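You operate a simulated robot arm through the tools that you are given. There is no shell and no other tool.

You are at the controls of a simulated robot arm. One attempt, no reset.

TASK
Tidy up at the top of the vice bench. At the end: the white jar (marked "CLEAN") from the top of the vice bench is on the ledge of the vice bench; the red brush from the top of the vice bench is on the ledge of the vice bench; the green brush from the top of the vice bench is on the ledge of the vice bench; the blue insert from the top of the vice bench is on the ledge of the vice bench; whatever was shut is shut again. Leave all else as you found it, and nothing knocked over. Set down upright: jar.

Only the result counts: the job must be done as asked and must still hold three seconds after the hand-in. Knocking over, shifting, dropping, spilling or breaking anything else fails it.

THE ROBOT
A 7-joint arm with a two-finger parallel gripper, fixed in place. Base frame: the origin is at the foot of the arm, x ahead of it, y to its left, z up; the work surface is at about z = 0. Units: cm, rad, N and s.
With the tool pointing down near the work surface it reaches from about 24 to 62 cm from the base axis. Its first joint turns from -1.152 to 1.152 rad. Payload 2.6 kg.
Tool frame: the origin (TCP) lies between the finger pads and is the grasp point; the fingertips stand 3 cm ahead of it; z points along the fingers, y is the line along which they close. Largest opening 9.4 cm; finger width 2.8, thickness 1; the body of the gripper, 5 by 9.6 cm, starts 5.5 cm behind the TCP.
Orientation is told as [roll, pitch, yaw] about the base's x, y, z axes, in that order, counted from this pose: with the fingers straight down and closing along the base's y, the tool's x points along the base's -x, its y along +y and its z along -z.

THE INTERFACE
- The arm moves only by the tool step_arm. Its argument "motion" is a list of rows, each a list of 3 entries, a list of its own where there are three numbers: the shift along the tool's x, y, z in units of 500 mm (1.0 is 500 mm), then the turn, a rotation vector about the tool's x, y, z in units of 120 degrees (1.0 is 120 degrees), then the opening, from 0 (shut) to 1 (fully open). In form: [[[x, y, z], [ax, ay, az], claw], ...]. A call has 1 to 20 rows; each row is the pose to reach, as a shift and turn from the pose commanded when the call began, along the tool's axes at that moment. A call with a number of a shift or a turn outside -1 to 1 is refused whole. Each row takes 0.2 s and may step no farther than 5 cm and 0.15 rad from the row before; otherwise, or with a gripper value out of range, the whole call is refused. A pose out of reach is approached as far as the arm can. The call stops where the force on the tool passes 40 N (or 10 N more than at its start, if that is more) or the arm is blocked; 0.2 s more then pass. The fingers move at their own pace (about 7.2 cm/s each) and stop on an object; they squeeze with about 25 N. The grip force told is the motor's: it shows also when the fingers shut on nothing. Time passes only in rows, and 0.2 s behind the last, so rows that repeat a pose let the fingers close. The reply holds the time, the measured pose of the TCP, the force on the tool along the base axes, the opening and the grip force, in the units named above and with some noise, with the torque about the TCP (base axes, N m) and any sound that the robot's microphone picked up.
- Cameras (640 x 400 px; columns grow to the right, rows downward): "scene" is fixed at [6.03, 44.55, 57.85]; the picture's right is [-0.61, -0.79, 0.00], its down [-0.40, 0.31, -0.86] and it looks along [0.68, -0.52, -0.51] (base axes); focal length 300 px, centre (320, 200). "wrist" rides on the gripper at [7.6, 1.4, -10.3] in the tool frame; the picture's right is [-0.18, 0.98, 0.00], its down [-0.75, -0.14, -0.64] and it looks along [-0.63, -0.12, 0.77] (tool axes); focal length 243 px, centre (320, 200). There is no depth. A picture from a camera that has moved, and an enlarged one, comes with that camera's place and axes in the base frame and with its lens. The place of the scene camera against the robot may be out by one fixed shift of up to 1.2 cm in any direction.
- capture(camera): a new picture of that camera. It takes no simulated time.
- enlarge(camera, box): a new picture of the part [left, top, right, bottom] of that camera's present view, enlarged. It takes no simulated time.
- job_done(): hands the job in; it is judged then, once.

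Places have to be worked out from the pictures, the camera data and where the tool is seen. Open the gripper and draw the arm clear of the work before you hand the job in, unless the task says otherwise.

The tools are called after ">>>" as name(argument=value, ...) on one line, values as JSON. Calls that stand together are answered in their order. step_arm: Moves the arm, as the interface text tells. Its arguments: {"type":"object","properties":{"motion":{"type":"array","items":{"type":"array"}}},"required":["motion"]} The other tools are called the same way: capture (camera) takes a picture; enlarge (camera, box) takes an enlarged picture of a part of a camera's view; job_done () hands the job in.

At the start:

```text
t: 0.0
ee_pos: [36.07, -3.03, 36.85]
orientation: [0.001, -0.002, 0.001]
force: [-0.7, 1.0, 0.5]
wrist_torque: [0.0, -0.01, 0.02]
width: 9.39
grip_force: 0.0
```

scene: 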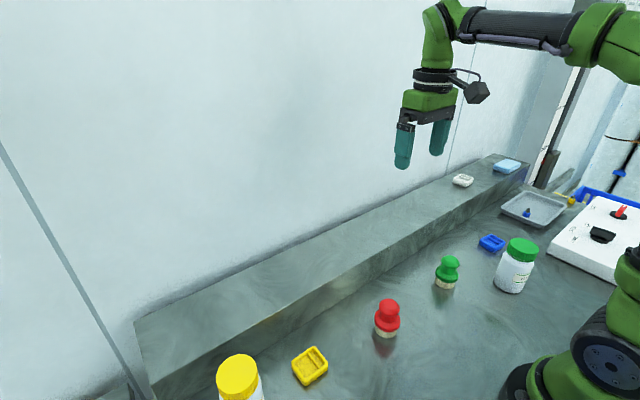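
wrist: 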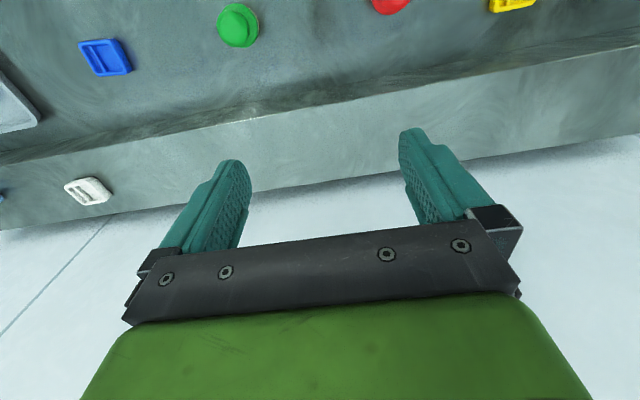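

I'll begin with enlarged views of the scene to identify the objects and the ledge.

>>> enlarge(camera="scene", box=[420, 140, 640, 300])

>>> enlarge(camera="scene", box=[120, 240, 420, 400])

>>> capture(camera="wrist")

```text
2.50 times, centred on (530, 220) of scene
camera zoom: at [6.03, 44.55, 57.85], right [-0.61, -0.79, 0.0], down [-0.4, 0.31, -0.86], along [0.68, -0.52, -0.51], focal length 751 px, centre (-205, 150)
```

zoom: 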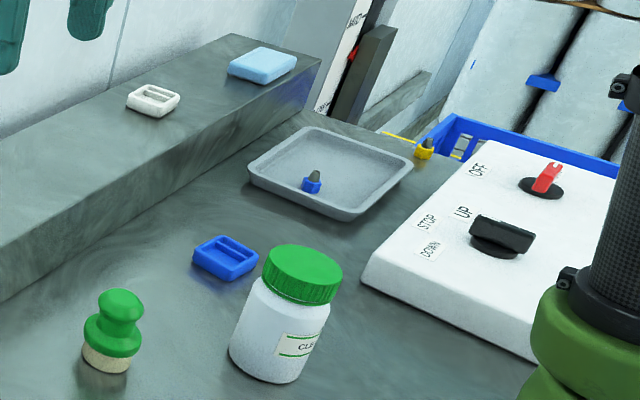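

```text
2.13 times, centred on (270, 320) of scene
camera zoom: at [6.03, 44.55, 57.85], right [-0.61, -0.79, 0.0], down [-0.4, 0.31, -0.86], along [0.68, -0.52, -0.51], focal length 641 px, centre (427, -56)
```

zoom: 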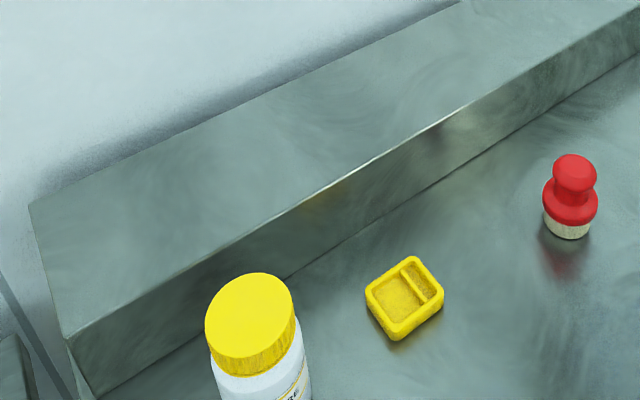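

```text
taken
camera wrist: at [28.3, -1.69, 47.05], right [0.18, 0.98, 0.0], down [0.75, -0.14, 0.64], along [0.63, -0.12, -0.77], focal length 243 px, centre (320, 200)
```

wrist: 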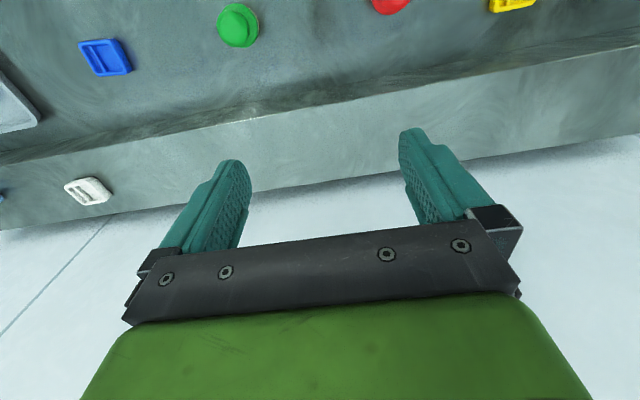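

The white jar with the green lid reads "CLE…", but I need to tell which item is the "blue insert", so I'm zooming in on the blue things and the label.

>>> enlarge(camera="scene", box=[480, 180, 580, 242])

>>> enlarge(camera="scene", box=[450, 220, 550, 300])

>>> enlarge(camera="scene", box=[430, 150, 530, 212])

>>> enlarge(camera="scene", box=[540, 100, 640, 220])

>>> enlarge(camera="scene", box=[200, 330, 340, 400])

>>> enlarge(camera="wrist", box=[0, 0, 320, 200])

```text
6.40 times, centred on (530, 211) of scene
camera zoom: at [6.03, 44.55, 57.85], right [-0.61, -0.79, 0.0], down [-0.4, 0.31, -0.86], along [0.68, -0.52, -0.51], focal length 1922 px, centre (-1024, 130)
```

zoom: 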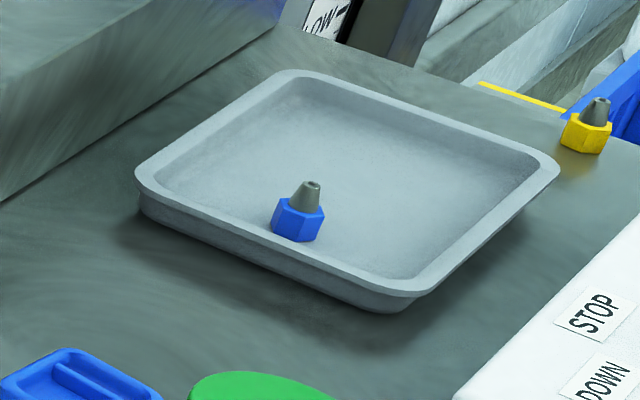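

```text
5.00 times, centred on (500, 260) of scene
camera zoom: at [6.03, 44.55, 57.85], right [-0.61, -0.79, 0.0], down [-0.4, 0.31, -0.86], along [0.68, -0.52, -0.51], focal length 1502 px, centre (-580, -100)
```

zoom: 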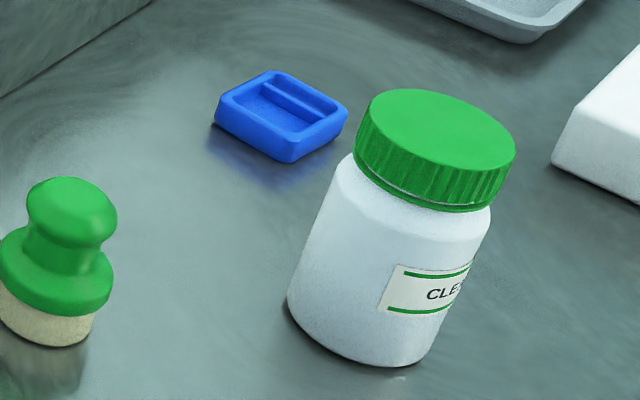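

```text
6.40 times, centred on (480, 181) of scene
camera zoom: at [6.03, 44.55, 57.85], right [-0.61, -0.79, 0.0], down [-0.4, 0.31, -0.86], along [0.68, -0.52, -0.51], focal length 1922 px, centre (-704, 322)
```

zoom: 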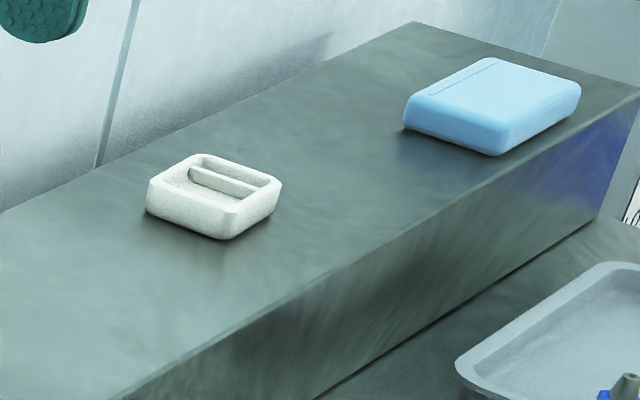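

```text
3.33 times, centred on (590, 160) of scene
camera zoom: at [6.03, 44.55, 57.85], right [-0.61, -0.79, 0.0], down [-0.4, 0.31, -0.86], along [0.68, -0.52, -0.51], focal length 1001 px, centre (-580, 333)
```

zoom: 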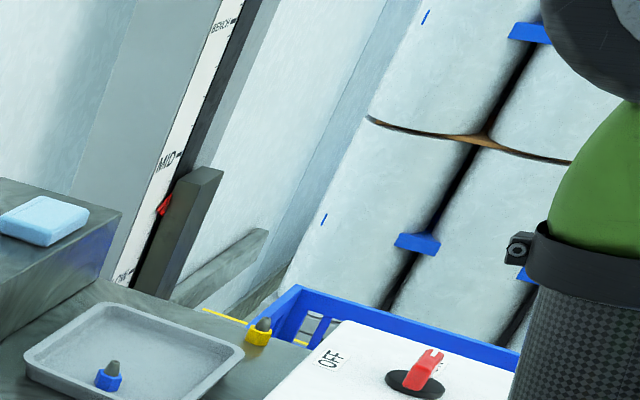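

```text
4.57 times, centred on (270, 365) of scene
camera zoom: at [6.03, 44.55, 57.85], right [-0.61, -0.79, 0.0], down [-0.4, 0.31, -0.86], along [0.68, -0.52, -0.51], focal length 1373 px, centre (549, -554)
```

zoom: 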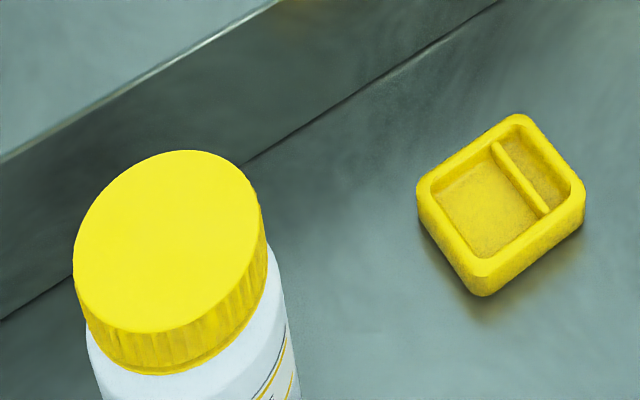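

```text
2.00 times, centred on (160, 100) of wrist
camera zoom: at [28.3, -1.69, 47.05], right [0.18, 0.98, 0.0], down [0.75, -0.14, 0.64], along [0.63, -0.12, -0.77], focal length 485 px, centre (640, 400)
```

zoom: 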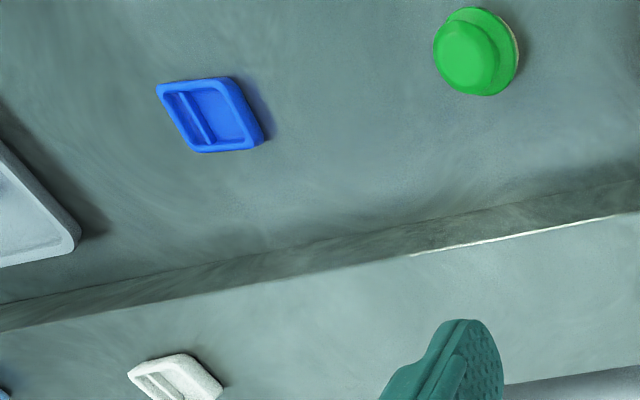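

The blue rectangular dish matches the yellow and white ones, so I take it as the "insert"; the small blue and yellow bits are something else. From the pictures I judge the jar at about (20,-27), the blue insert (30,-38), the green brush (30,-14), and the ledge at x≈42.7–57.7, z≈8. I'll move the wrist over the jar and insert for a better look.

>>> step_arm(motion=[[[0.0146, -0.0522, 0.0031], [0, 0, 0.0358], 1], [[0.0292, -0.1043, 0.0062], [0, 0, 0.0716], 1], [[0.0438, -0.1565, 0.0093], [0, 0, 0.1074], 1], [[0.0583, -0.2087, 0.0123], [0, 0, 0.1432], 1], [[0.0729, -0.2608, 0.0154], [0, 0, 0.179], 1], [[0.0875, -0.313, 0.0185], [0, 0, 0.2149], 1], [[0.1021, -0.3652, 0.0216], [0, 0, 0.2507], 1], [[0.1167, -0.4173, 0.0247], [0, 0, 0.2865], 1], [[0.1313, -0.4695, 0.0278], [0, 0, 0.3223], 1], [[0.1458, -0.5217, 0.0308], [0, 0, 0.3581], 1], [[0.1604, -0.5738, 0.0339], [0, 0, 0.3939], 1], [[0.175, -0.626, 0.037], [0, 0, 0.4297], 1], [[0.175, -0.626, 0.037], [0, 0, 0.4297], 1]])

```text
t: 2.8
ee_pos: [27.15, -34.44, 34.81]
orientation: [0.002, 0.0, -0.9]
force: [-0.9, -0.5, 0.7]
wrist_torque: [-0.01, 0.02, -0.03]
width: 9.41
grip_force: 0.2
```

The move went as commanded; now I'm looking from the wrist.

>>> capture(camera="wrist")

>>> capture(camera="scene")

```text
taken
camera wrist: at [23.52, -27.6, 45.1], right [0.88, 0.47, 0.0], down [0.36, -0.68, 0.64], along [0.3, -0.57, -0.77], focal length 243 px, centre (320, 200)
```

wrist: 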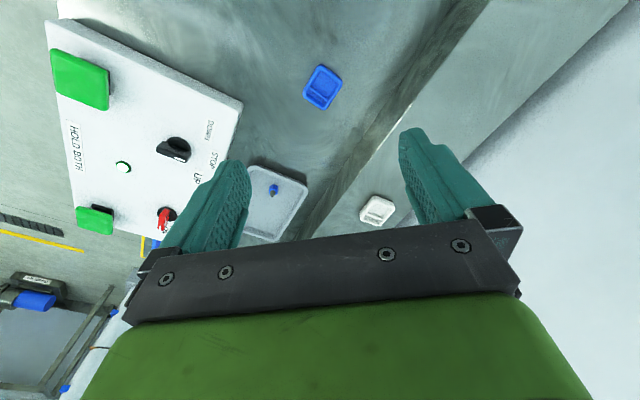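

```text
taken
```

scene: 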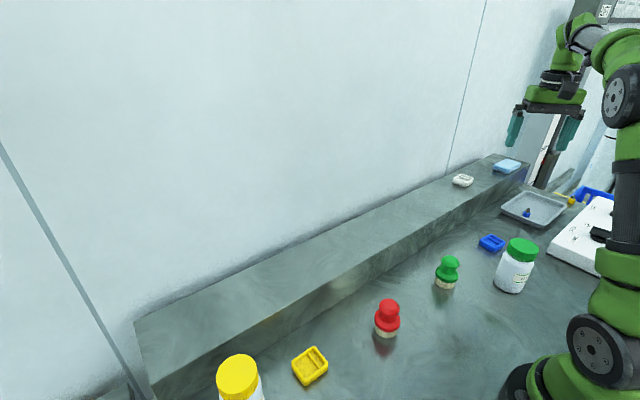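

The insert resolves to about (29.2, -37.8). The jar is just out of view, so I'll back the tool 10 cm towards the base.

>>> step_arm(motion=[[[0.06, 0, 0], [0, 0, 0], 1], [[0.13, 0, 0], [0, 0, 0], 1], [[0.2, 0, 0], [0, 0, 0], 1], [[0.2, 0, 0], [0, 0, 0], 1]])

>>> capture(camera="wrist")

>>> enlarge(camera="wrist", box=[200, 0, 440, 150])

```text
t: 3.8
ee_pos: [21.0, -26.54, 35.12]
orientation: [-0.001, -0.001, -0.899]
force: [-0.1, 0.3, -1.5]
wrist_torque: [0.0, 0.0, 0.01]
width: 9.38
grip_force: 0.0
```

```text
taken
camera wrist: at [17.33, -19.7, 45.23], right [0.88, 0.47, 0.0], down [0.36, -0.68, 0.64], along [0.3, -0.57, -0.77], focal length 243 px, centre (320, 200)
```

wrist: 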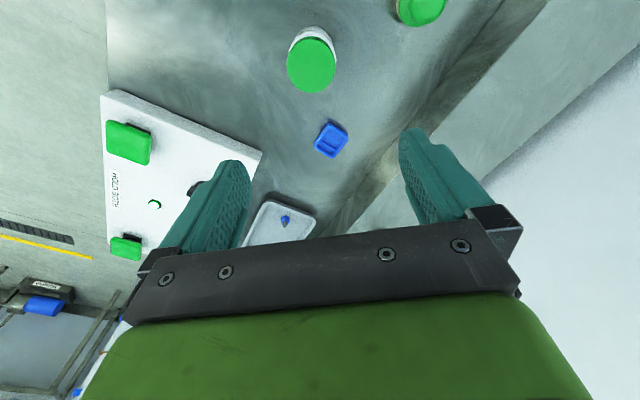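

```text
2.67 times, centred on (320, 75) of wrist
camera zoom: at [17.33, -19.7, 45.23], right [0.88, 0.47, 0.0], down [0.36, -0.68, 0.64], along [0.3, -0.57, -0.77], focal length 647 px, centre (320, 533)
```

zoom: 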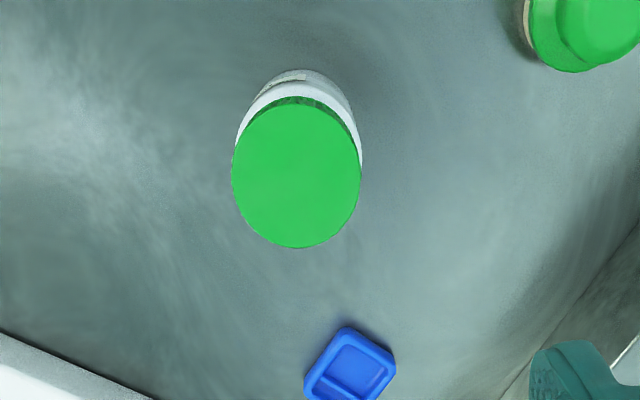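

The jar's lid centre works out near (19.5,-26), its diameter about 6.5 cm and its height about 11–12 cm. I'll align above it and come down to z≈22 for a closer check.

>>> step_arm(motion=[[[0.0112, -0.0077, 0.04], [0, 0, 0], 1], [[0.0224, -0.0154, 0.09], [0, 0, 0], 1], [[0.0224, -0.0154, 0.14], [0, 0, 0], 1], [[0.0224, -0.0154, 0.19], [0, 0, 0], 1], [[0.0224, -0.0154, 0.23], [0, 0, 0], 1], [[0.0224, -0.0154, 0.26], [0, 0, 0], 1], [[0.0224, -0.0154, 0.26], [0, 0, 0], 1]])

>>> capture(camera="wrist")

>>> capture(camera="scene")

```text
t: 5.4
ee_pos: [19.73, -26.25, 21.91]
orientation: [0.001, 0.0, -0.901]
force: [-0.2, 0.3, -0.1]
wrist_torque: [0.0, -0.01, 0.01]
width: 9.38
grip_force: 0.0
```

```text
taken
camera wrist: at [16.01, -19.33, 32.13], right [0.88, 0.47, 0.0], down [0.36, -0.68, 0.64], along [0.3, -0.57, -0.77], focal length 243 px, centre (320, 200)
```

wrist: 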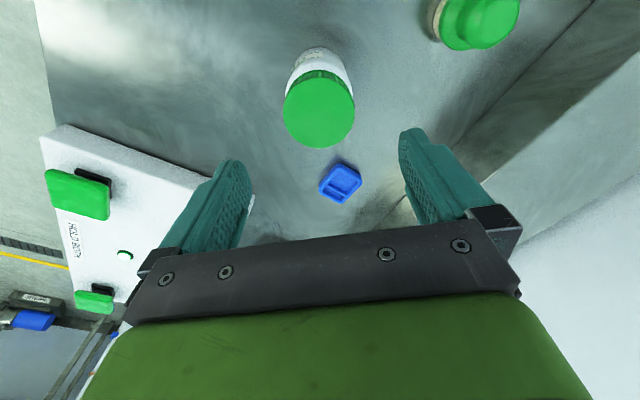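

```text
taken
```

scene: 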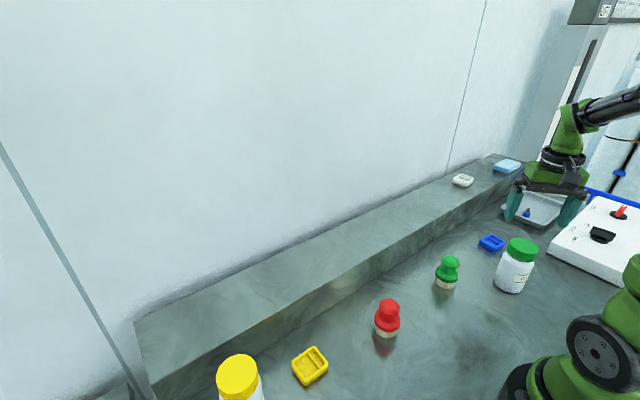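

>>> enlarge(camera="wrist", box=[220, 30, 420, 155])

```text
3.20 times, centred on (320, 92) of wrist
camera zoom: at [16.01, -19.33, 32.13], right [0.88, 0.47, 0.0], down [0.36, -0.68, 0.64], along [0.3, -0.57, -0.77], focal length 776 px, centre (320, 544)
```

zoom: 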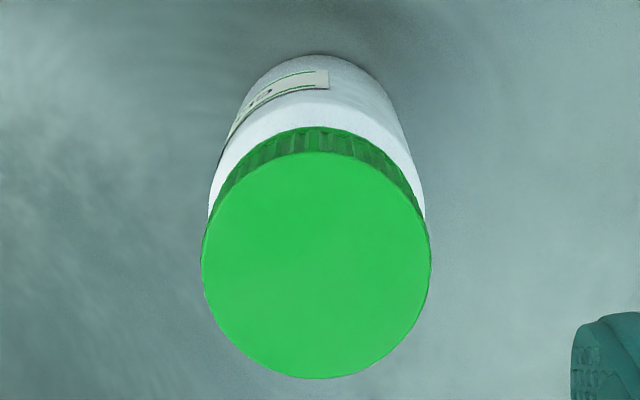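

Two views triangulate the lid centre to (19.4,-26.0) with the top at z≈11.6 and body radius ≈3.2. I'll descend straight over it to TCP z≈7.5, leaving the gripper body about 1.4 cm above the lid.

>>> step_arm(motion=[[[0.0074, -0.0018, 0.04], [0, 0, 0], 1], [[0.0074, -0.0018, 0.08], [0, 0, 0], 1], [[0.0074, -0.0018, 0.12], [0, 0, 0], 1], [[0.0074, -0.0018, 0.16], [0, 0, 0], 1], [[0.0074, -0.0018, 0.2], [0, 0, 0], 1], [[0.0074, -0.0018, 0.23], [0, 0, 0], 1], [[0.0074, -0.0018, 0.26], [0, 0, 0], 1], [[0.0074, -0.0018, 0.288], [0, 0, 0], 1], [[0.0074, -0.0018, 0.288], [0, 0, 0], 1]])

>>> capture(camera="wrist")

>>> enlarge(camera="scene", box=[460, 140, 640, 310])

```text
t: 7.4
ee_pos: [19.3, -25.82, 7.52]
orientation: [0.0, 0.002, -0.899]
force: [0.1, 0.2, 0.8]
wrist_torque: [0.0, 0.02, 0.02]
width: 9.4
grip_force: 0.1
```

```text
taken
camera wrist: at [15.75, -19.07, 17.73], right [0.88, 0.47, 0.0], down [0.36, -0.68, 0.64], along [0.3, -0.57, -0.77], focal length 243 px, centre (320, 200)
```

wrist: 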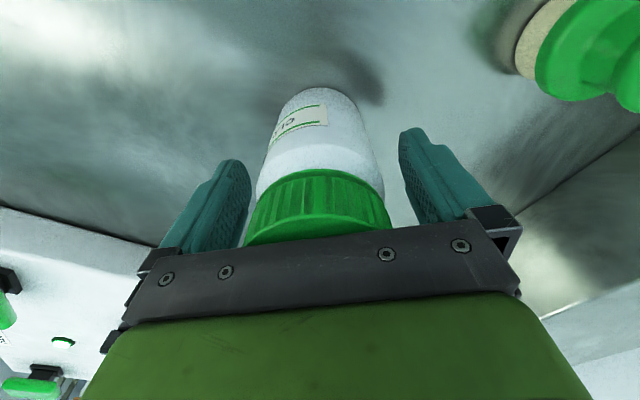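

```text
2.35 times, centred on (550, 225) of scene
camera zoom: at [6.03, 44.55, 57.85], right [-0.61, -0.79, 0.0], down [-0.4, 0.31, -0.86], along [0.68, -0.52, -0.51], focal length 707 px, centre (-221, 141)
```

zoom: 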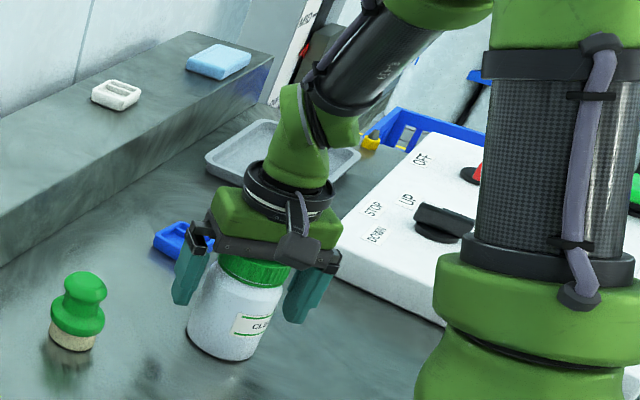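

The jar stands centred between the fingers with clearance under the gripper body. Closing the fingers on the jar's body.

>>> step_arm(motion=[[[0, 0, 0], [0, 0, 0], 0.55], [[0, 0, 0], [0, 0, 0], 0.4], [[0, 0, 0], [0, 0, 0], 0.2], [[0, 0, 0], [0, 0, 0], 0], [[0, 0, 0], [0, 0, 0], 0]])

```text
t: 8.6
ee_pos: [19.46, -25.92, 7.58]
orientation: [0.001, 0.0, -0.9]
force: [0.5, 0.0, 0.4]
wrist_torque: [-0.03, -0.01, -0.04]
width: 6.32
grip_force: 24.6
```

Gripped at 6.3 cm with full force. Lifting straight up gently.

>>> step_arm(motion=[[[0, 0, -0.01], [0, 0, 0], 0], [[0, 0, -0.03], [0, 0, 0], 0], [[0, 0, -0.06], [0, 0, 0], 0], [[0, 0, -0.1], [0, 0, 0], 0], [[0, 0, -0.14], [0, 0, 0], 0], [[0, 0, -0.18], [0, 0, 0], 0], [[0, 0, -0.22], [0, 0, 0], 0], [[0, 0, -0.26], [0, 0, 0], 0], [[0, 0, -0.29], [0, 0, 0], 0], [[0, 0, -0.3], [0, 0, 0], 0]])

>>> capture(camera="scene")

>>> capture(camera="wrist")

```text
t: 10.8
ee_pos: [19.48, -25.98, 22.69]
orientation: [-0.001, 0.0, -0.9]
force: [0.7, -0.3, -0.8]
wrist_torque: [-0.01, -0.01, 0.02]
width: 6.29
grip_force: 24.9
```

```text
taken
```

scene: 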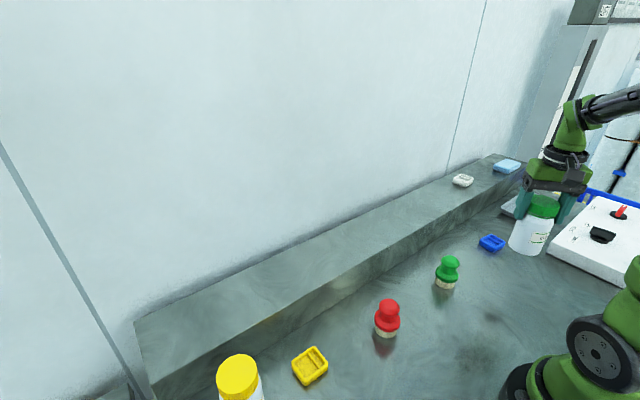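

```text
taken
camera wrist: at [15.75, -19.11, 32.85], right [0.88, 0.47, 0.0], down [0.36, -0.68, 0.64], along [0.3, -0.57, -0.77], focal length 243 px, centre (320, 200)
```

wrist: 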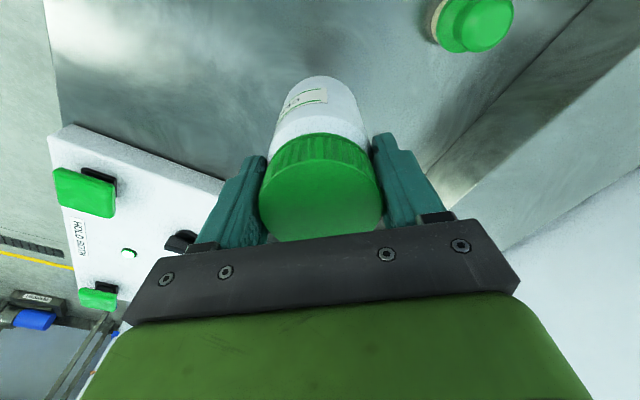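

The jar is held and clear of everything (its bottom near z=15). I'll carry it level to above the ledge at about (47,-27), well in from both edges.

>>> step_arm(motion=[[[-0.0072, 0.0084, 0], [0, 0, -0.0038], 0], [[-0.0215, 0.0251, 0], [0, 0, -0.0115], 0], [[-0.0465, 0.0544, 0], [0, 0, -0.0248], 0], [[-0.0751, 0.0879, 0], [0, 0, -0.0401], 0], [[-0.1073, 0.1255, 0], [0, 0, -0.0573], 0], [[-0.1394, 0.1632, 0], [0, 0, -0.0745], 0], [[-0.1716, 0.2008, 0], [0, 0, -0.0917], 0], [[-0.2038, 0.2385, 0], [0, 0, -0.1089], 0], [[-0.236, 0.2761, 0], [0, 0, -0.1261], 0], [[-0.2681, 0.3138, 0], [0, 0, -0.1433], 0], [[-0.2967, 0.3473, 0], [0, 0, -0.1585], 0], [[-0.3218, 0.3766, 0], [0, 0, -0.1719], 0], [[-0.3396, 0.3975, 0], [0, 0, -0.1815], 0], [[-0.3504, 0.41, 0], [0, 0, -0.1872], 0], [[-0.3575, 0.4184, 0], [0, 0, -0.191], 0], [[-0.3575, 0.4184, 0], [0, 0, -0.191], 0]])

>>> capture(camera="wrist")

>>> enlarge(camera="scene", box=[380, 90, 600, 260])

```text
t: 14.2
ee_pos: [46.82, -26.93, 22.48]
orientation: [0.0, -0.001, -0.499]
force: [0.9, -0.1, -1.8]
wrist_torque: [0.01, 0.0, 0.01]
width: 6.28
grip_force: 25.5
```

```text
taken
camera wrist: at [40.82, -22.05, 32.74], right [0.63, 0.77, 0.0], down [0.59, -0.49, 0.64], along [0.5, -0.41, -0.77], focal length 243 px, centre (320, 200)
```

wrist: 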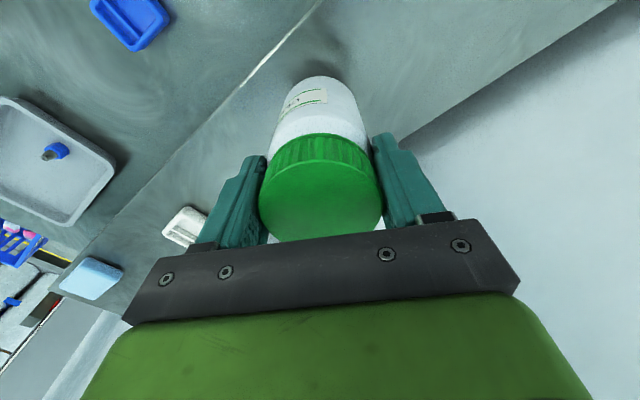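

```text
2.35 times, centred on (490, 175) of scene
camera zoom: at [6.03, 44.55, 57.85], right [-0.61, -0.79, 0.0], down [-0.4, 0.31, -0.86], along [0.68, -0.52, -0.51], focal length 707 px, centre (-80, 259)
```

zoom: 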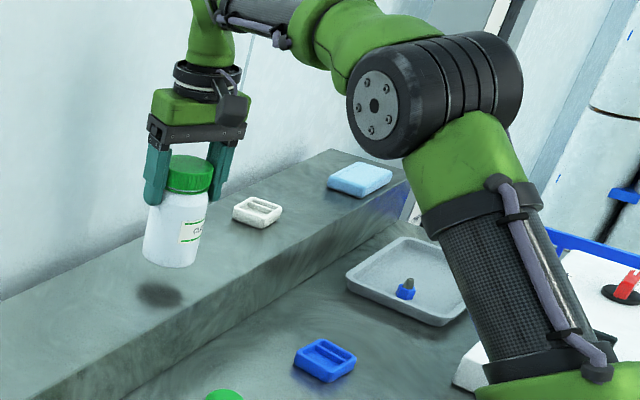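

The jar's shadow lies well on the ledge, whose front edge resolves to x≈41.2. I'll descend quickly to z≈17, then creep for contact.

>>> step_arm(motion=[[[0, 0, 0.02], [0, 0, 0], 0], [[0, 0, 0.045], [0, 0, 0], 0], [[0, 0, 0.07], [0, 0, 0], 0], [[0, 0, 0.09], [0, 0, 0], 0], [[0, 0, 0.103], [0, 0, 0], 0], [[0, 0, 0.11], [0, 0, 0], 0], [[0, 0, 0.11], [0, 0, 0], 0]])

>>> enlarge(camera="scene", box=[400, 130, 500, 230])

```text
t: 15.2
ee_pos: [47.11, -27.1, 18.94]
orientation: [0.0, -0.016, -0.502]
force: [-0.6, 1.9, 4.5]
wrist_torque: [0.09, 0.04, -0.02]
width: 6.3
grip_force: 24.9
stopped in row 5: the force on the tool passed its limit at 48 N (the readings are from after the stop); the commanded pose is now the measured one
```

```text
4.00 times, centred on (450, 180) of scene
camera zoom: at [6.03, 44.55, 57.85], right [-0.61, -0.79, 0.0], down [-0.4, 0.31, -0.86], along [0.68, -0.52, -0.51], focal length 1201 px, centre (-200, 280)
```

zoom: 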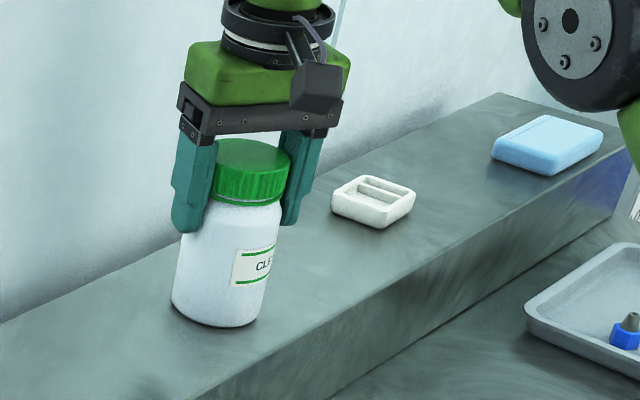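

Contact came at TCP z≈18.9: comparing lid sizes in the wrist views, the jar slid about 3 cm down in the grip during lifting and is now held by its lid, which fits a ledge height of ~8.3. It stands upright on the ledge; let me check closely before releasing.

>>> capture(camera="wrist")

>>> enlarge(camera="scene", box=[430, 160, 480, 220])

```text
taken
camera wrist: at [40.83, -22.12, 29.05], right [0.63, 0.77, 0.0], down [0.58, -0.48, 0.65], along [0.51, -0.41, -0.76], focal length 243 px, centre (320, 200)
```

wrist: 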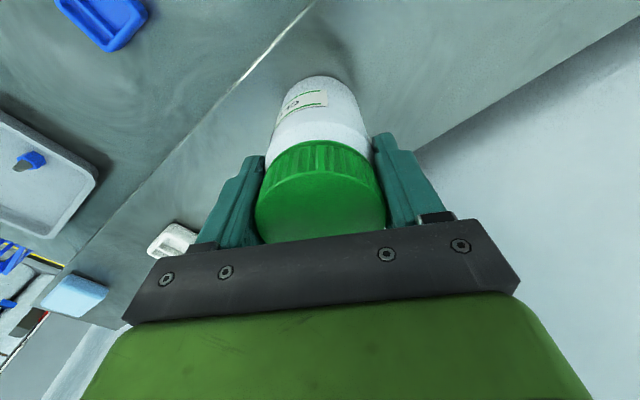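

```text
6.67 times, centred on (455, 190) of scene
camera zoom: at [6.03, 44.55, 57.85], right [-0.61, -0.79, 0.0], down [-0.4, 0.31, -0.86], along [0.68, -0.52, -0.51], focal length 2002 px, centre (-580, 267)
```

zoom: 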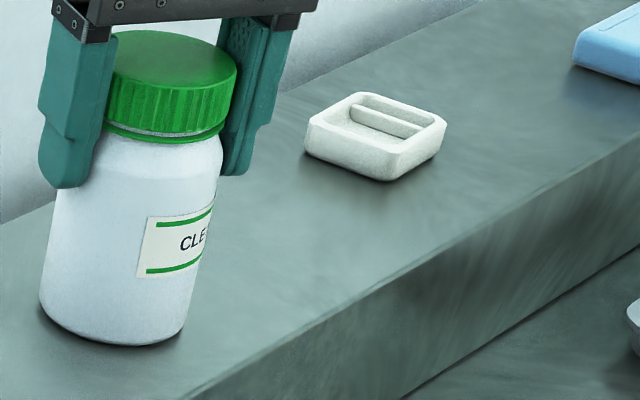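

The jar's base sits on the ledge with a tight contact shadow and the tool feels a light upward push. Releasing slowly.

>>> step_arm(motion=[[[0, 0, 0], [0, 0, 0], 0.66], [[0, 0, 0], [0, 0, 0], 0.7], [[0, 0, 0], [0, 0, 0], 0.75], [[0, 0, 0], [0, 0, 0], 0.85], [[0, 0, 0], [0, 0, 0], 1], [[0, 0, 0], [0, 0, 0], 1], [[0, 0, 0], [0, 0, 0], 1]])

>>> enlarge(camera="scene", box=[400, 130, 500, 230])

>>> capture(camera="wrist")

```text
t: 16.9
ee_pos: [47.04, -27.1, 18.92]
orientation: [0.0, -0.018, -0.499]
force: [0.1, -0.7, 0.4]
wrist_torque: [0.0, 0.03, -0.01]
width: 9.4
grip_force: 0.0
```

```text
4.00 times, centred on (450, 180) of scene
camera zoom: at [6.03, 44.55, 57.85], right [-0.61, -0.79, 0.0], down [-0.4, 0.31, -0.86], along [0.68, -0.52, -0.51], focal length 1201 px, centre (-200, 280)
```

zoom: 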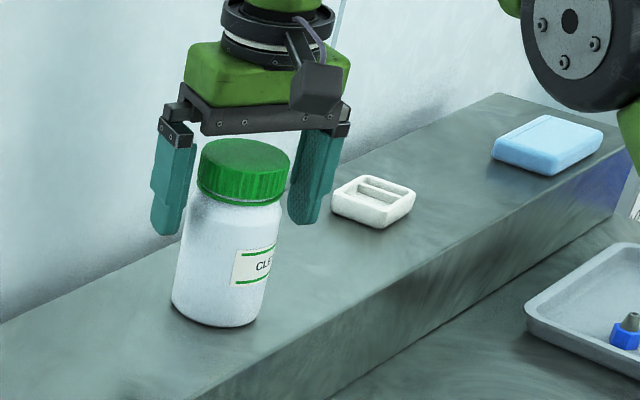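

```text
taken
camera wrist: at [40.84, -22.13, 28.99], right [0.63, 0.77, 0.0], down [0.58, -0.48, 0.65], along [0.51, -0.41, -0.76], focal length 243 px, centre (320, 200)
```

wrist: 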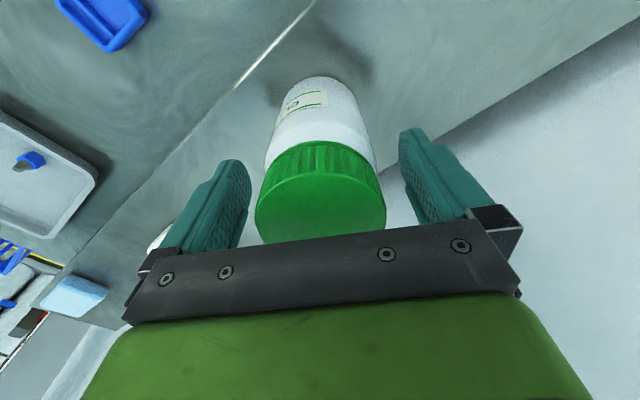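

The jar stands free and upright. Rising straight up (and removing the small tool tilt) before heading to the blue insert.

>>> step_arm(motion=[[[0, 0, -0.02], [0, 0, 0], 1], [[0, 0, -0.06], [0, 0, 0], 1], [[0, 0, -0.12], [0, 0, 0], 1], [[0, 0, -0.18], [0, 0.003, 0], 1], [[0, 0, -0.24], [0, 0.006, 0], 1], [[0, 0, -0.27], [0, 0.0086, 0], 1], [[0, 0, -0.27], [0, 0.0086, 0], 1]])

>>> capture(camera="scene")

```text
t: 18.4
ee_pos: [46.95, -26.96, 32.48]
orientation: [0.0, -0.004, -0.499]
force: [0.8, 0.6, -0.5]
wrist_torque: [0.0, -0.01, -0.01]
width: 9.38
grip_force: 0.0
```

```text
taken
```

scene: 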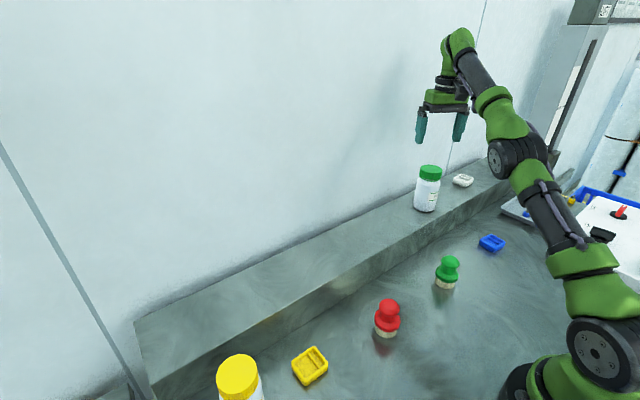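

Now moving over the blue insert at about (29.2,-37.8) for a close look at its orientation.

>>> step_arm(motion=[[[0.0166, -0.0288, 0.005], [0, 0, 0.0153], 1], [[0.0374, -0.0649, 0.015], [0, 0, 0.0344], 1], [[0.0623, -0.1082, 0.035], [0, 0, 0.0573], 1], [[0.0872, -0.1515, 0.06], [0, 0, 0.0802], 1], [[0.1121, -0.1947, 0.09], [0, 0, 0.1031], 1], [[0.137, -0.238, 0.13], [0, 0, 0.1261], 1], [[0.1619, -0.2813, 0.165], [0, 0, 0.149], 1], [[0.1827, -0.3173, 0.2], [0, 0, 0.1681], 1], [[0.1993, -0.3462, 0.23], [0, 0, 0.1834], 1], [[0.2076, -0.3606, 0.25], [0, 0, 0.191], 1], [[0.2076, -0.3606, 0.25], [0, 0, 0.191], 1]])

>>> capture(camera="wrist")

>>> enlarge(camera="wrist", box=[250, 40, 400, 140])

```text
t: 20.9
ee_pos: [34.69, -46.43, 23.73]
orientation: [0.0, 0.004, -0.9]
force: [-0.9, -0.5, 0.6]
wrist_torque: [-0.01, 0.02, 0.03]
width: 9.41
grip_force: 0.0
out of reach, approached as far as the arm can: row 1, 2, 3, 4, 5, 6, 7, 8, 9, 10, 11
```

```text
taken
camera wrist: at [30.97, -39.69, 33.86], right [0.88, 0.47, 0.0], down [0.36, -0.68, 0.64], along [0.3, -0.57, -0.77], focal length 243 px, centre (320, 200)
```

wrist: 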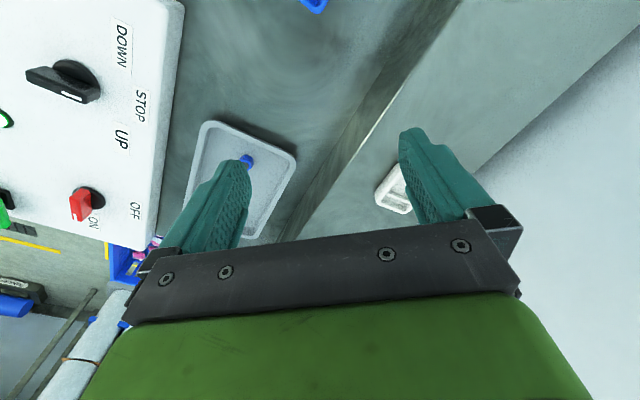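

```text
4.00 times, centred on (325, 90) of wrist
camera zoom: at [30.97, -39.69, 33.86], right [0.88, 0.47, 0.0], down [0.36, -0.68, 0.64], along [0.3, -0.57, -0.77], focal length 970 px, centre (300, 640)
```

zoom: 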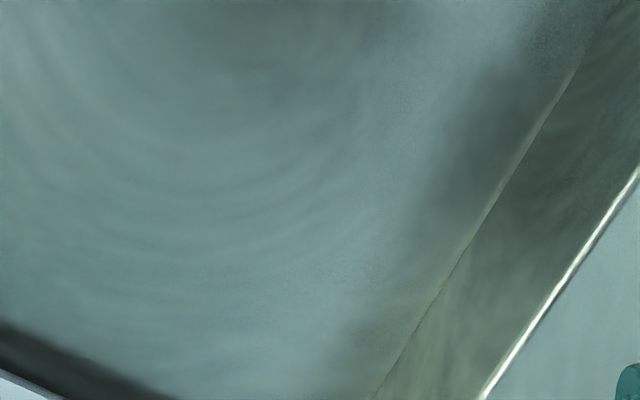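

The arm reported being out of reach and ended at (34.7,-46.4,23.7) rather than over the insert. I'll look at the arm's configuration before doing anything else.

>>> capture(camera="scene")

>>> step_arm(motion=[[[0, 0, 0], [0, 0, 0], 1]])

```text
taken
```

scene: 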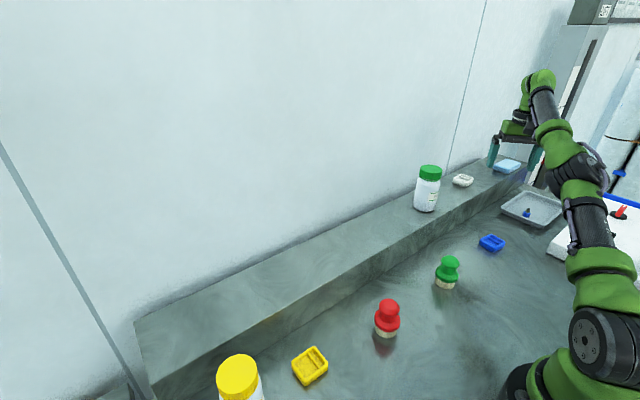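

```text
t: 21.2
ee_pos: [34.7, -46.48, 23.69]
orientation: [-0.001, 0.003, -0.9]
force: [0.1, 0.0, -0.1]
wrist_torque: [-0.01, -0.01, 0.04]
width: 9.39
grip_force: 0.0
```

Nothing was touched; the arm seems to have gone nearly straight. I'll try easing the tool radially inward in small steps to get it folded again.

>>> step_arm(motion=[[[0.02, 0, 0], [0, 0, 0], 1], [[0.04, 0, 0], [0, 0, 0], 1], [[0.06, 0, 0], [0, 0, 0], 1], [[0.06, 0, 0], [0, 0, 0], 1]])

```text
t: 22.2
ee_pos: [34.38, -46.12, 24.81]
orientation: [0.0, 0.001, -0.901]
force: [0.2, 0.0, 0.1]
wrist_torque: [0.01, 0.01, 0.01]
width: 9.41
grip_force: 0.1
out of reach, approached as far as the arm can: row 1, 2, 3, 4
```

It's sliding along the limit of its reach with the elbow straight. There is nothing tall below (tray and bench only), so I'll test a small downward move, which should bend the elbow.

>>> step_arm(motion=[[[0, 0, 0.01], [0, 0, 0], 1], [[0, 0, 0.02], [0, 0, 0], 1], [[0, 0, 0.03], [0, 0, 0], 1], [[0, 0, 0.04], [0, 0, 0], 1], [[0, 0, 0.05], [0, 0, 0], 1], [[0, 0, 0.06], [0, 0, 0], 1], [[0, 0, 0.06], [0, 0, 0], 1]])

```text
t: 23.9
ee_pos: [35.06, -46.93, 22.13]
orientation: [0.0, 0.004, -0.9]
force: [0.0, -0.4, -0.4]
wrist_torque: [-0.01, -0.02, 0.01]
width: 9.41
grip_force: 0.1
out of reach, approached as far as the arm can: row 3, 4, 5, 6, 7
```

Still sliding along the reach limit (about 62 cm from the shoulder), so the lift at r≈54, z≈32 stretched the arm straight. I'll hold an inward-and-slightly-down target over many rows so the solver can fold the elbow back.

>>> step_arm(motion=[[[0.03, 0, 0.01], [0, 0, 0], 1], [[0.06, 0, 0.02], [0, 0, 0], 1], [[0.09, 0, 0.02], [0, 0, 0], 1], [[0.12, 0, 0.02], [0, 0, 0], 1], [[0.15, 0, 0.02], [0, 0, 0], 1], [[0.18, 0, 0.02], [0, 0, 0], 1], [[0.18, 0, 0.02], [0, 0, 0], 1], [[0.18, 0, 0.02], [0, 0, 0], 1], [[0.18, 0, 0.02], [0, 0, 0], 1], [[0.18, 0, 0.02], [0, 0, 0], 1], [[0.18, 0, 0.02], [0, 0, 0], 1], [[0.18, 0, 0.02], [0, 0, 0], 1]])

```text
t: 26.4
ee_pos: [34.66, -46.64, 23.58]
orientation: [0.001, 0.003, -0.901]
force: [-0.2, 0.9, 0.5]
wrist_torque: [0.0, 0.02, -0.01]
width: 9.41
grip_force: 0.1
out of reach, approached as far as the arm can: row 1, 2, 3, 4, 5, 6, 7, 8, 9, 10, 11, 12
```

The tool only slid a little along the same boundary. I want to see the elbow itself, so I'm looking at the arm closely.

>>> enlarge(camera="scene", box=[440, 40, 640, 400])

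>>> capture(camera="wrist")

```text
1.11 times, centred on (540, 220) of scene
camera zoom: at [6.03, 44.55, 57.85], right [-0.61, -0.79, 0.0], down [-0.4, 0.31, -0.86], along [0.68, -0.52, -0.51], focal length 334 px, centre (76, 178)
```

zoom: 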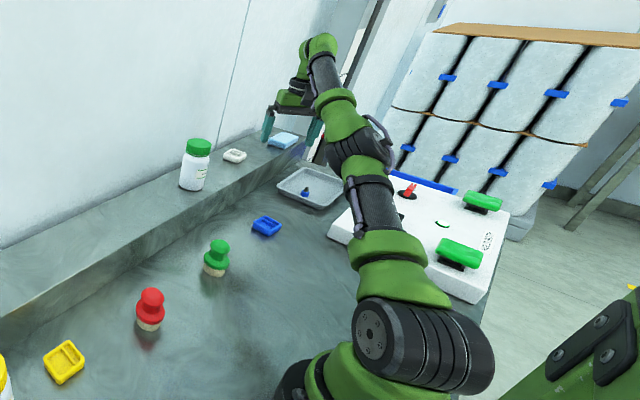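

```text
taken
camera wrist: at [30.99, -39.75, 33.71], right [0.88, 0.47, 0.0], down [0.36, -0.68, 0.64], along [0.3, -0.57, -0.77], focal length 243 px, centre (320, 200)
```

wrist: 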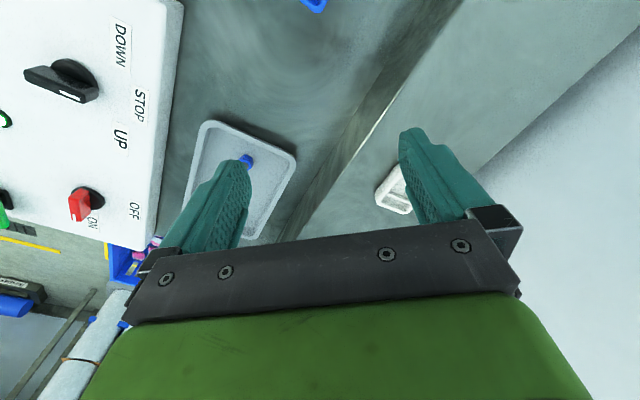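

The picture shows the elbow fully straight, probably a touch past straight against its stop, so inward demands push the wrong way. I'll command slightly outward and down (free air over the tray, fingertips ≥15 cm) to re-centre the elbow so it can bend the right way.

>>> step_arm(motion=[[[-0.02, 0, 0.01], [0, 0, 0], 1], [[-0.04, 0, 0.02], [0, 0, 0], 1], [[-0.06, 0, 0.03], [0, 0, 0], 1], [[-0.07, 0, 0.045], [0, 0, 0], 1], [[-0.07, 0, 0.06], [0, 0, 0], 1], [[-0.07, 0, 0.07], [0, 0, 0], 1], [[-0.07, 0, 0.08], [0, 0, 0], 1]])

```text
t: 28.1
ee_pos: [36.17, -47.02, 19.78]
orientation: [0.0, 0.002, -0.902]
force: [-0.7, -0.1, 0.4]
wrist_torque: [0.03, -0.02, 0.01]
width: 9.41
grip_force: 0.0
out of reach, approached as far as the arm can: row 1, 2, 3, 4, 5, 6, 7
```

Now at r≈59.3, z≈19.8. Next a short straight-down move, then slightly inward, to flex the elbow.

>>> step_arm(motion=[[[0, 0, 0.01], [0, 0, 0], 1], [[0, 0, 0.02], [0, 0, 0], 1], [[0, 0, 0.03], [0, 0, 0], 1], [[0.005, 0, 0.04], [0, 0, 0], 1], [[0.02, 0, 0.045], [0, 0, 0], 1], [[0.04, 0, 0.045], [0, 0, 0], 1], [[0.06, 0, 0.045], [0, 0, 0], 1], [[0.08, 0, 0.045], [0, 0, 0], 1]])

```text
t: 29.9
ee_pos: [33.88, -44.01, 17.59]
orientation: [-0.001, 0.001, -0.9]
force: [0.0, 0.2, 0.2]
wrist_torque: [-0.01, -0.03, -0.01]
width: 9.4
grip_force: 0.0
```

The elbow is bent again and the arm follows commands. Continuing inward to above the blue insert.

>>> step_arm(motion=[[[0.04, 0.001, -0.002], [0, 0, 0], 1], [[0.08, 0.002, -0.004], [0, 0, 0], 1], [[0.12, 0.003, -0.006], [0, 0, 0], 1], [[0.1555, 0.004, -0.008], [0, 0, 0], 1], [[0.1555, 0.004, -0.008], [0, 0, 0], 1]])

>>> capture(camera="wrist")

>>> enlarge(camera="wrist", box=[250, 40, 400, 140])

>>> capture(camera="scene")

```text
t: 31.1
ee_pos: [29.0, -37.8, 17.87]
orientation: [0.0, 0.001, -0.899]
force: [0.1, 0.1, 0.3]
wrist_torque: [0.01, -0.02, -0.02]
width: 9.37
grip_force: 0.0
```

```text
taken
camera wrist: at [25.35, -30.97, 28.09], right [0.88, 0.47, 0.0], down [0.36, -0.68, 0.64], along [0.3, -0.57, -0.77], focal length 243 px, centre (320, 200)
```

wrist: 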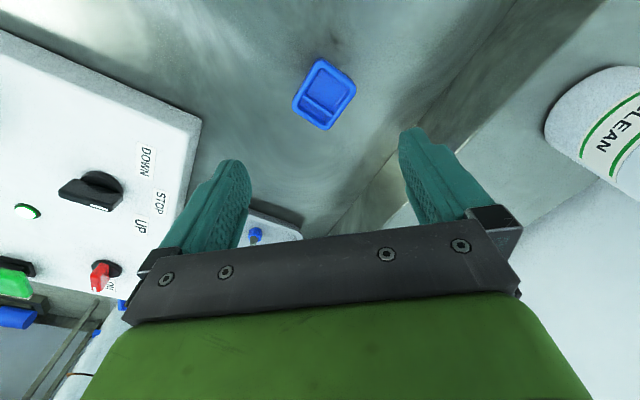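

```text
4.00 times, centred on (325, 90) of wrist
camera zoom: at [25.35, -30.97, 28.09], right [0.88, 0.47, 0.0], down [0.36, -0.68, 0.64], along [0.3, -0.57, -0.77], focal length 970 px, centre (300, 640)
```

zoom: 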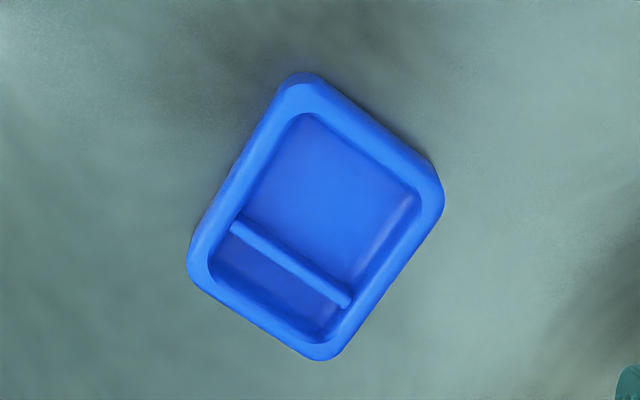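

```text
taken
```

scene: 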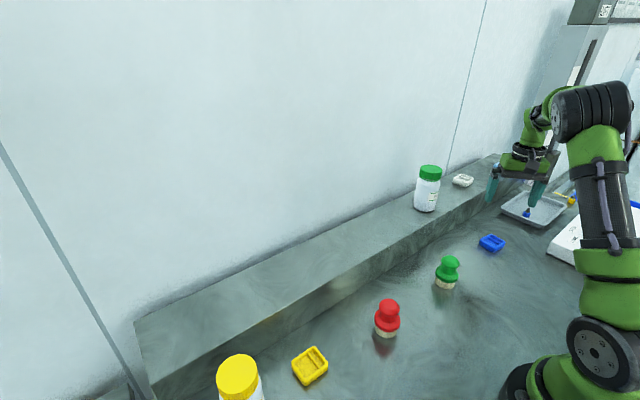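

The insert resolves to a 4.6×5.5 cm rectangle centred at (29.3,-37.9) with its long side nearly along y (turned by about -0.1 rad). I'll turn the tool to yaw -0.1 and come down to z≈10 over it, then recheck.

>>> step_arm(motion=[[[-0.001, 0.0005, 0.01], [0, 0, -0.05], 1], [[-0.002, 0.001, 0.02], [0, 0, -0.1], 1], [[-0.003, 0.0015, 0.04], [0, 0, -0.15], 1], [[-0.004, 0.002, 0.06], [0, 0, -0.2], 1], [[-0.005, 0.003, 0.08], [0, 0, -0.25], 1], [[-0.005, 0.003, 0.1], [0, 0, -0.3], 1], [[-0.005, 0.003, 0.12], [0, 0, -0.35], 1], [[-0.005, 0.003, 0.14], [0, 0, -0.382], 1], [[-0.005, 0.003, 0.14], [0, 0, -0.382], 1]])

>>> capture(camera="wrist")

>>> enlarge(camera="scene", box=[440, 160, 600, 270])

```text
t: 33.0
ee_pos: [29.36, -37.85, 10.89]
orientation: [-0.001, 0.001, -0.098]
force: [-0.7, -0.6, 1.1]
wrist_torque: [-0.05, 0.03, 0.01]
width: 9.41
grip_force: 0.2
```

```text
taken
camera wrist: at [21.84, -35.72, 21.11], right [0.28, 0.96, 0.0], down [0.74, -0.21, 0.64], along [0.62, -0.18, -0.77], focal length 243 px, centre (320, 200)
```

wrist: 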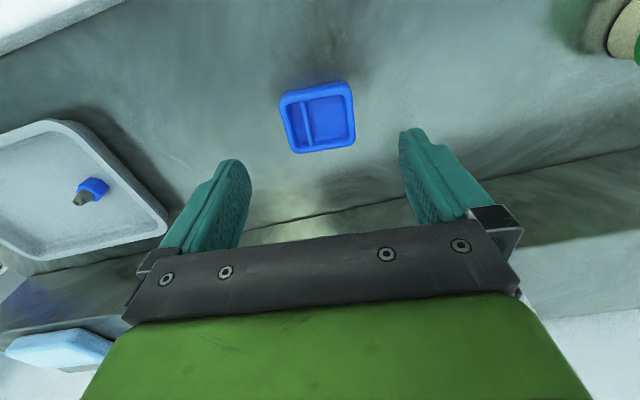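

```text
3.64 times, centred on (520, 215) of scene
camera zoom: at [6.03, 44.55, 57.85], right [-0.61, -0.79, 0.0], down [-0.4, 0.31, -0.86], along [0.68, -0.52, -0.51], focal length 1092 px, centre (-407, 146)
```

zoom: 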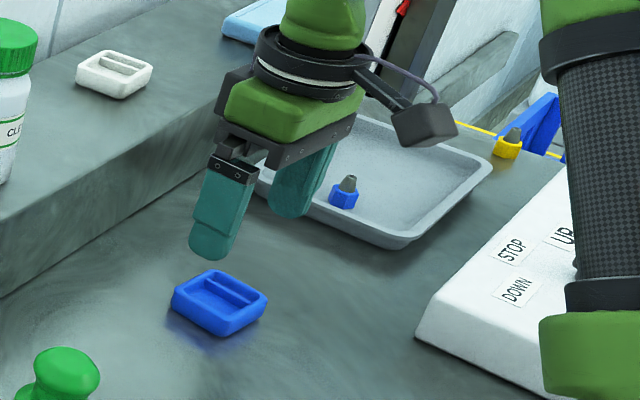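

The insert is centred and its sides are parallel to the fingers. Descending to just above the bench to bring the fingertips around it.

>>> step_arm(motion=[[[0.003, -0.001, 0.03], [0, 0, 0], 1], [[0.004, -0.002, 0.06], [0, 0, 0], 1], [[0.004, -0.002, 0.09], [0, 0, 0], 1], [[0.004, -0.002, 0.115], [0, 0, 0], 1], [[0.004, -0.002, 0.13], [0, 0, 0], 1], [[0.004, -0.002, 0.14], [0, 0, 0], 1], [[0.004, -0.002, 0.145], [0, 0, 0], 1], [[0.004, -0.002, 0.145], [0, 0, 0], 1]])

>>> capture(camera="wrist")

>>> enlarge(camera="scene", box=[450, 190, 570, 270])

```text
t: 34.9
ee_pos: [29.06, -37.98, 3.65]
orientation: [0.001, 0.003, -0.101]
force: [-0.7, 0.3, 0.9]
wrist_torque: [-0.01, 0.01, 0.0]
width: 9.4
grip_force: 0.1
```

```text
taken
camera wrist: at [21.66, -35.83, 13.82], right [0.28, 0.96, 0.0], down [0.74, -0.22, 0.64], along [0.61, -0.18, -0.77], focal length 243 px, centre (320, 200)
```

wrist: 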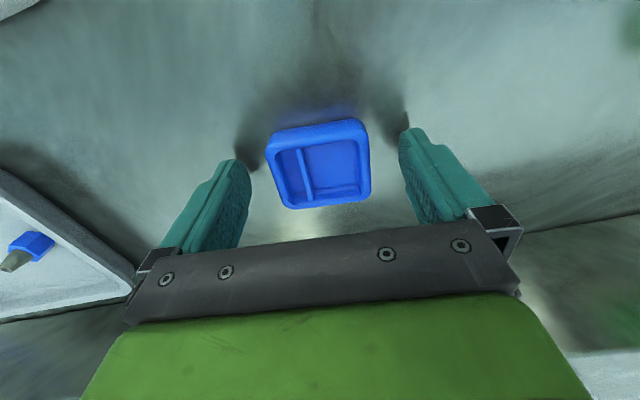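

```text
5.00 times, centred on (510, 230) of scene
camera zoom: at [6.03, 44.55, 57.85], right [-0.61, -0.79, 0.0], down [-0.4, 0.31, -0.86], along [0.68, -0.52, -0.51], focal length 1502 px, centre (-630, 50)
```

zoom: 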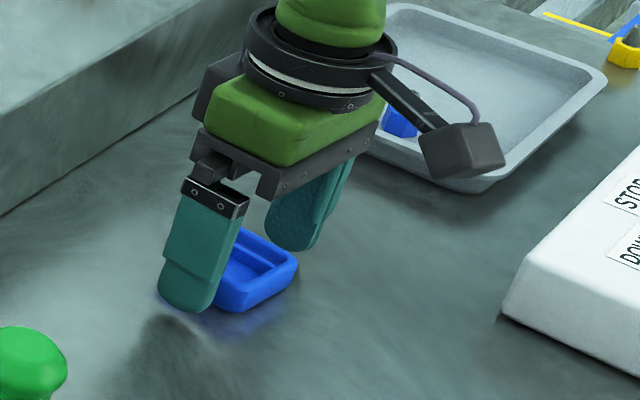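

The fingertips straddle the insert about 0.6 cm above the bench. I'll lower another 0.25 cm and close.

>>> step_arm(motion=[[[0, 0, 0.003], [0, 0, 0], 1], [[0, 0, 0.005], [0, 0, 0], 1], [[0, 0, 0.005], [0, 0, 0], 0.6], [[0, 0, 0.005], [0, 0, 0], 0.5], [[0, 0, 0.005], [0, 0, 0], 0.3], [[0, 0, 0.005], [0, 0, 0], 0], [[0, 0, 0.005], [0, 0, 0], 0]])

```text
t: 36.5
ee_pos: [29.05, -37.99, 3.42]
orientation: [0.002, 0.003, -0.1]
force: [-0.4, -0.2, 0.2]
wrist_torque: [-0.02, 0.01, 0.03]
width: 5.72
grip_force: 24.9
```

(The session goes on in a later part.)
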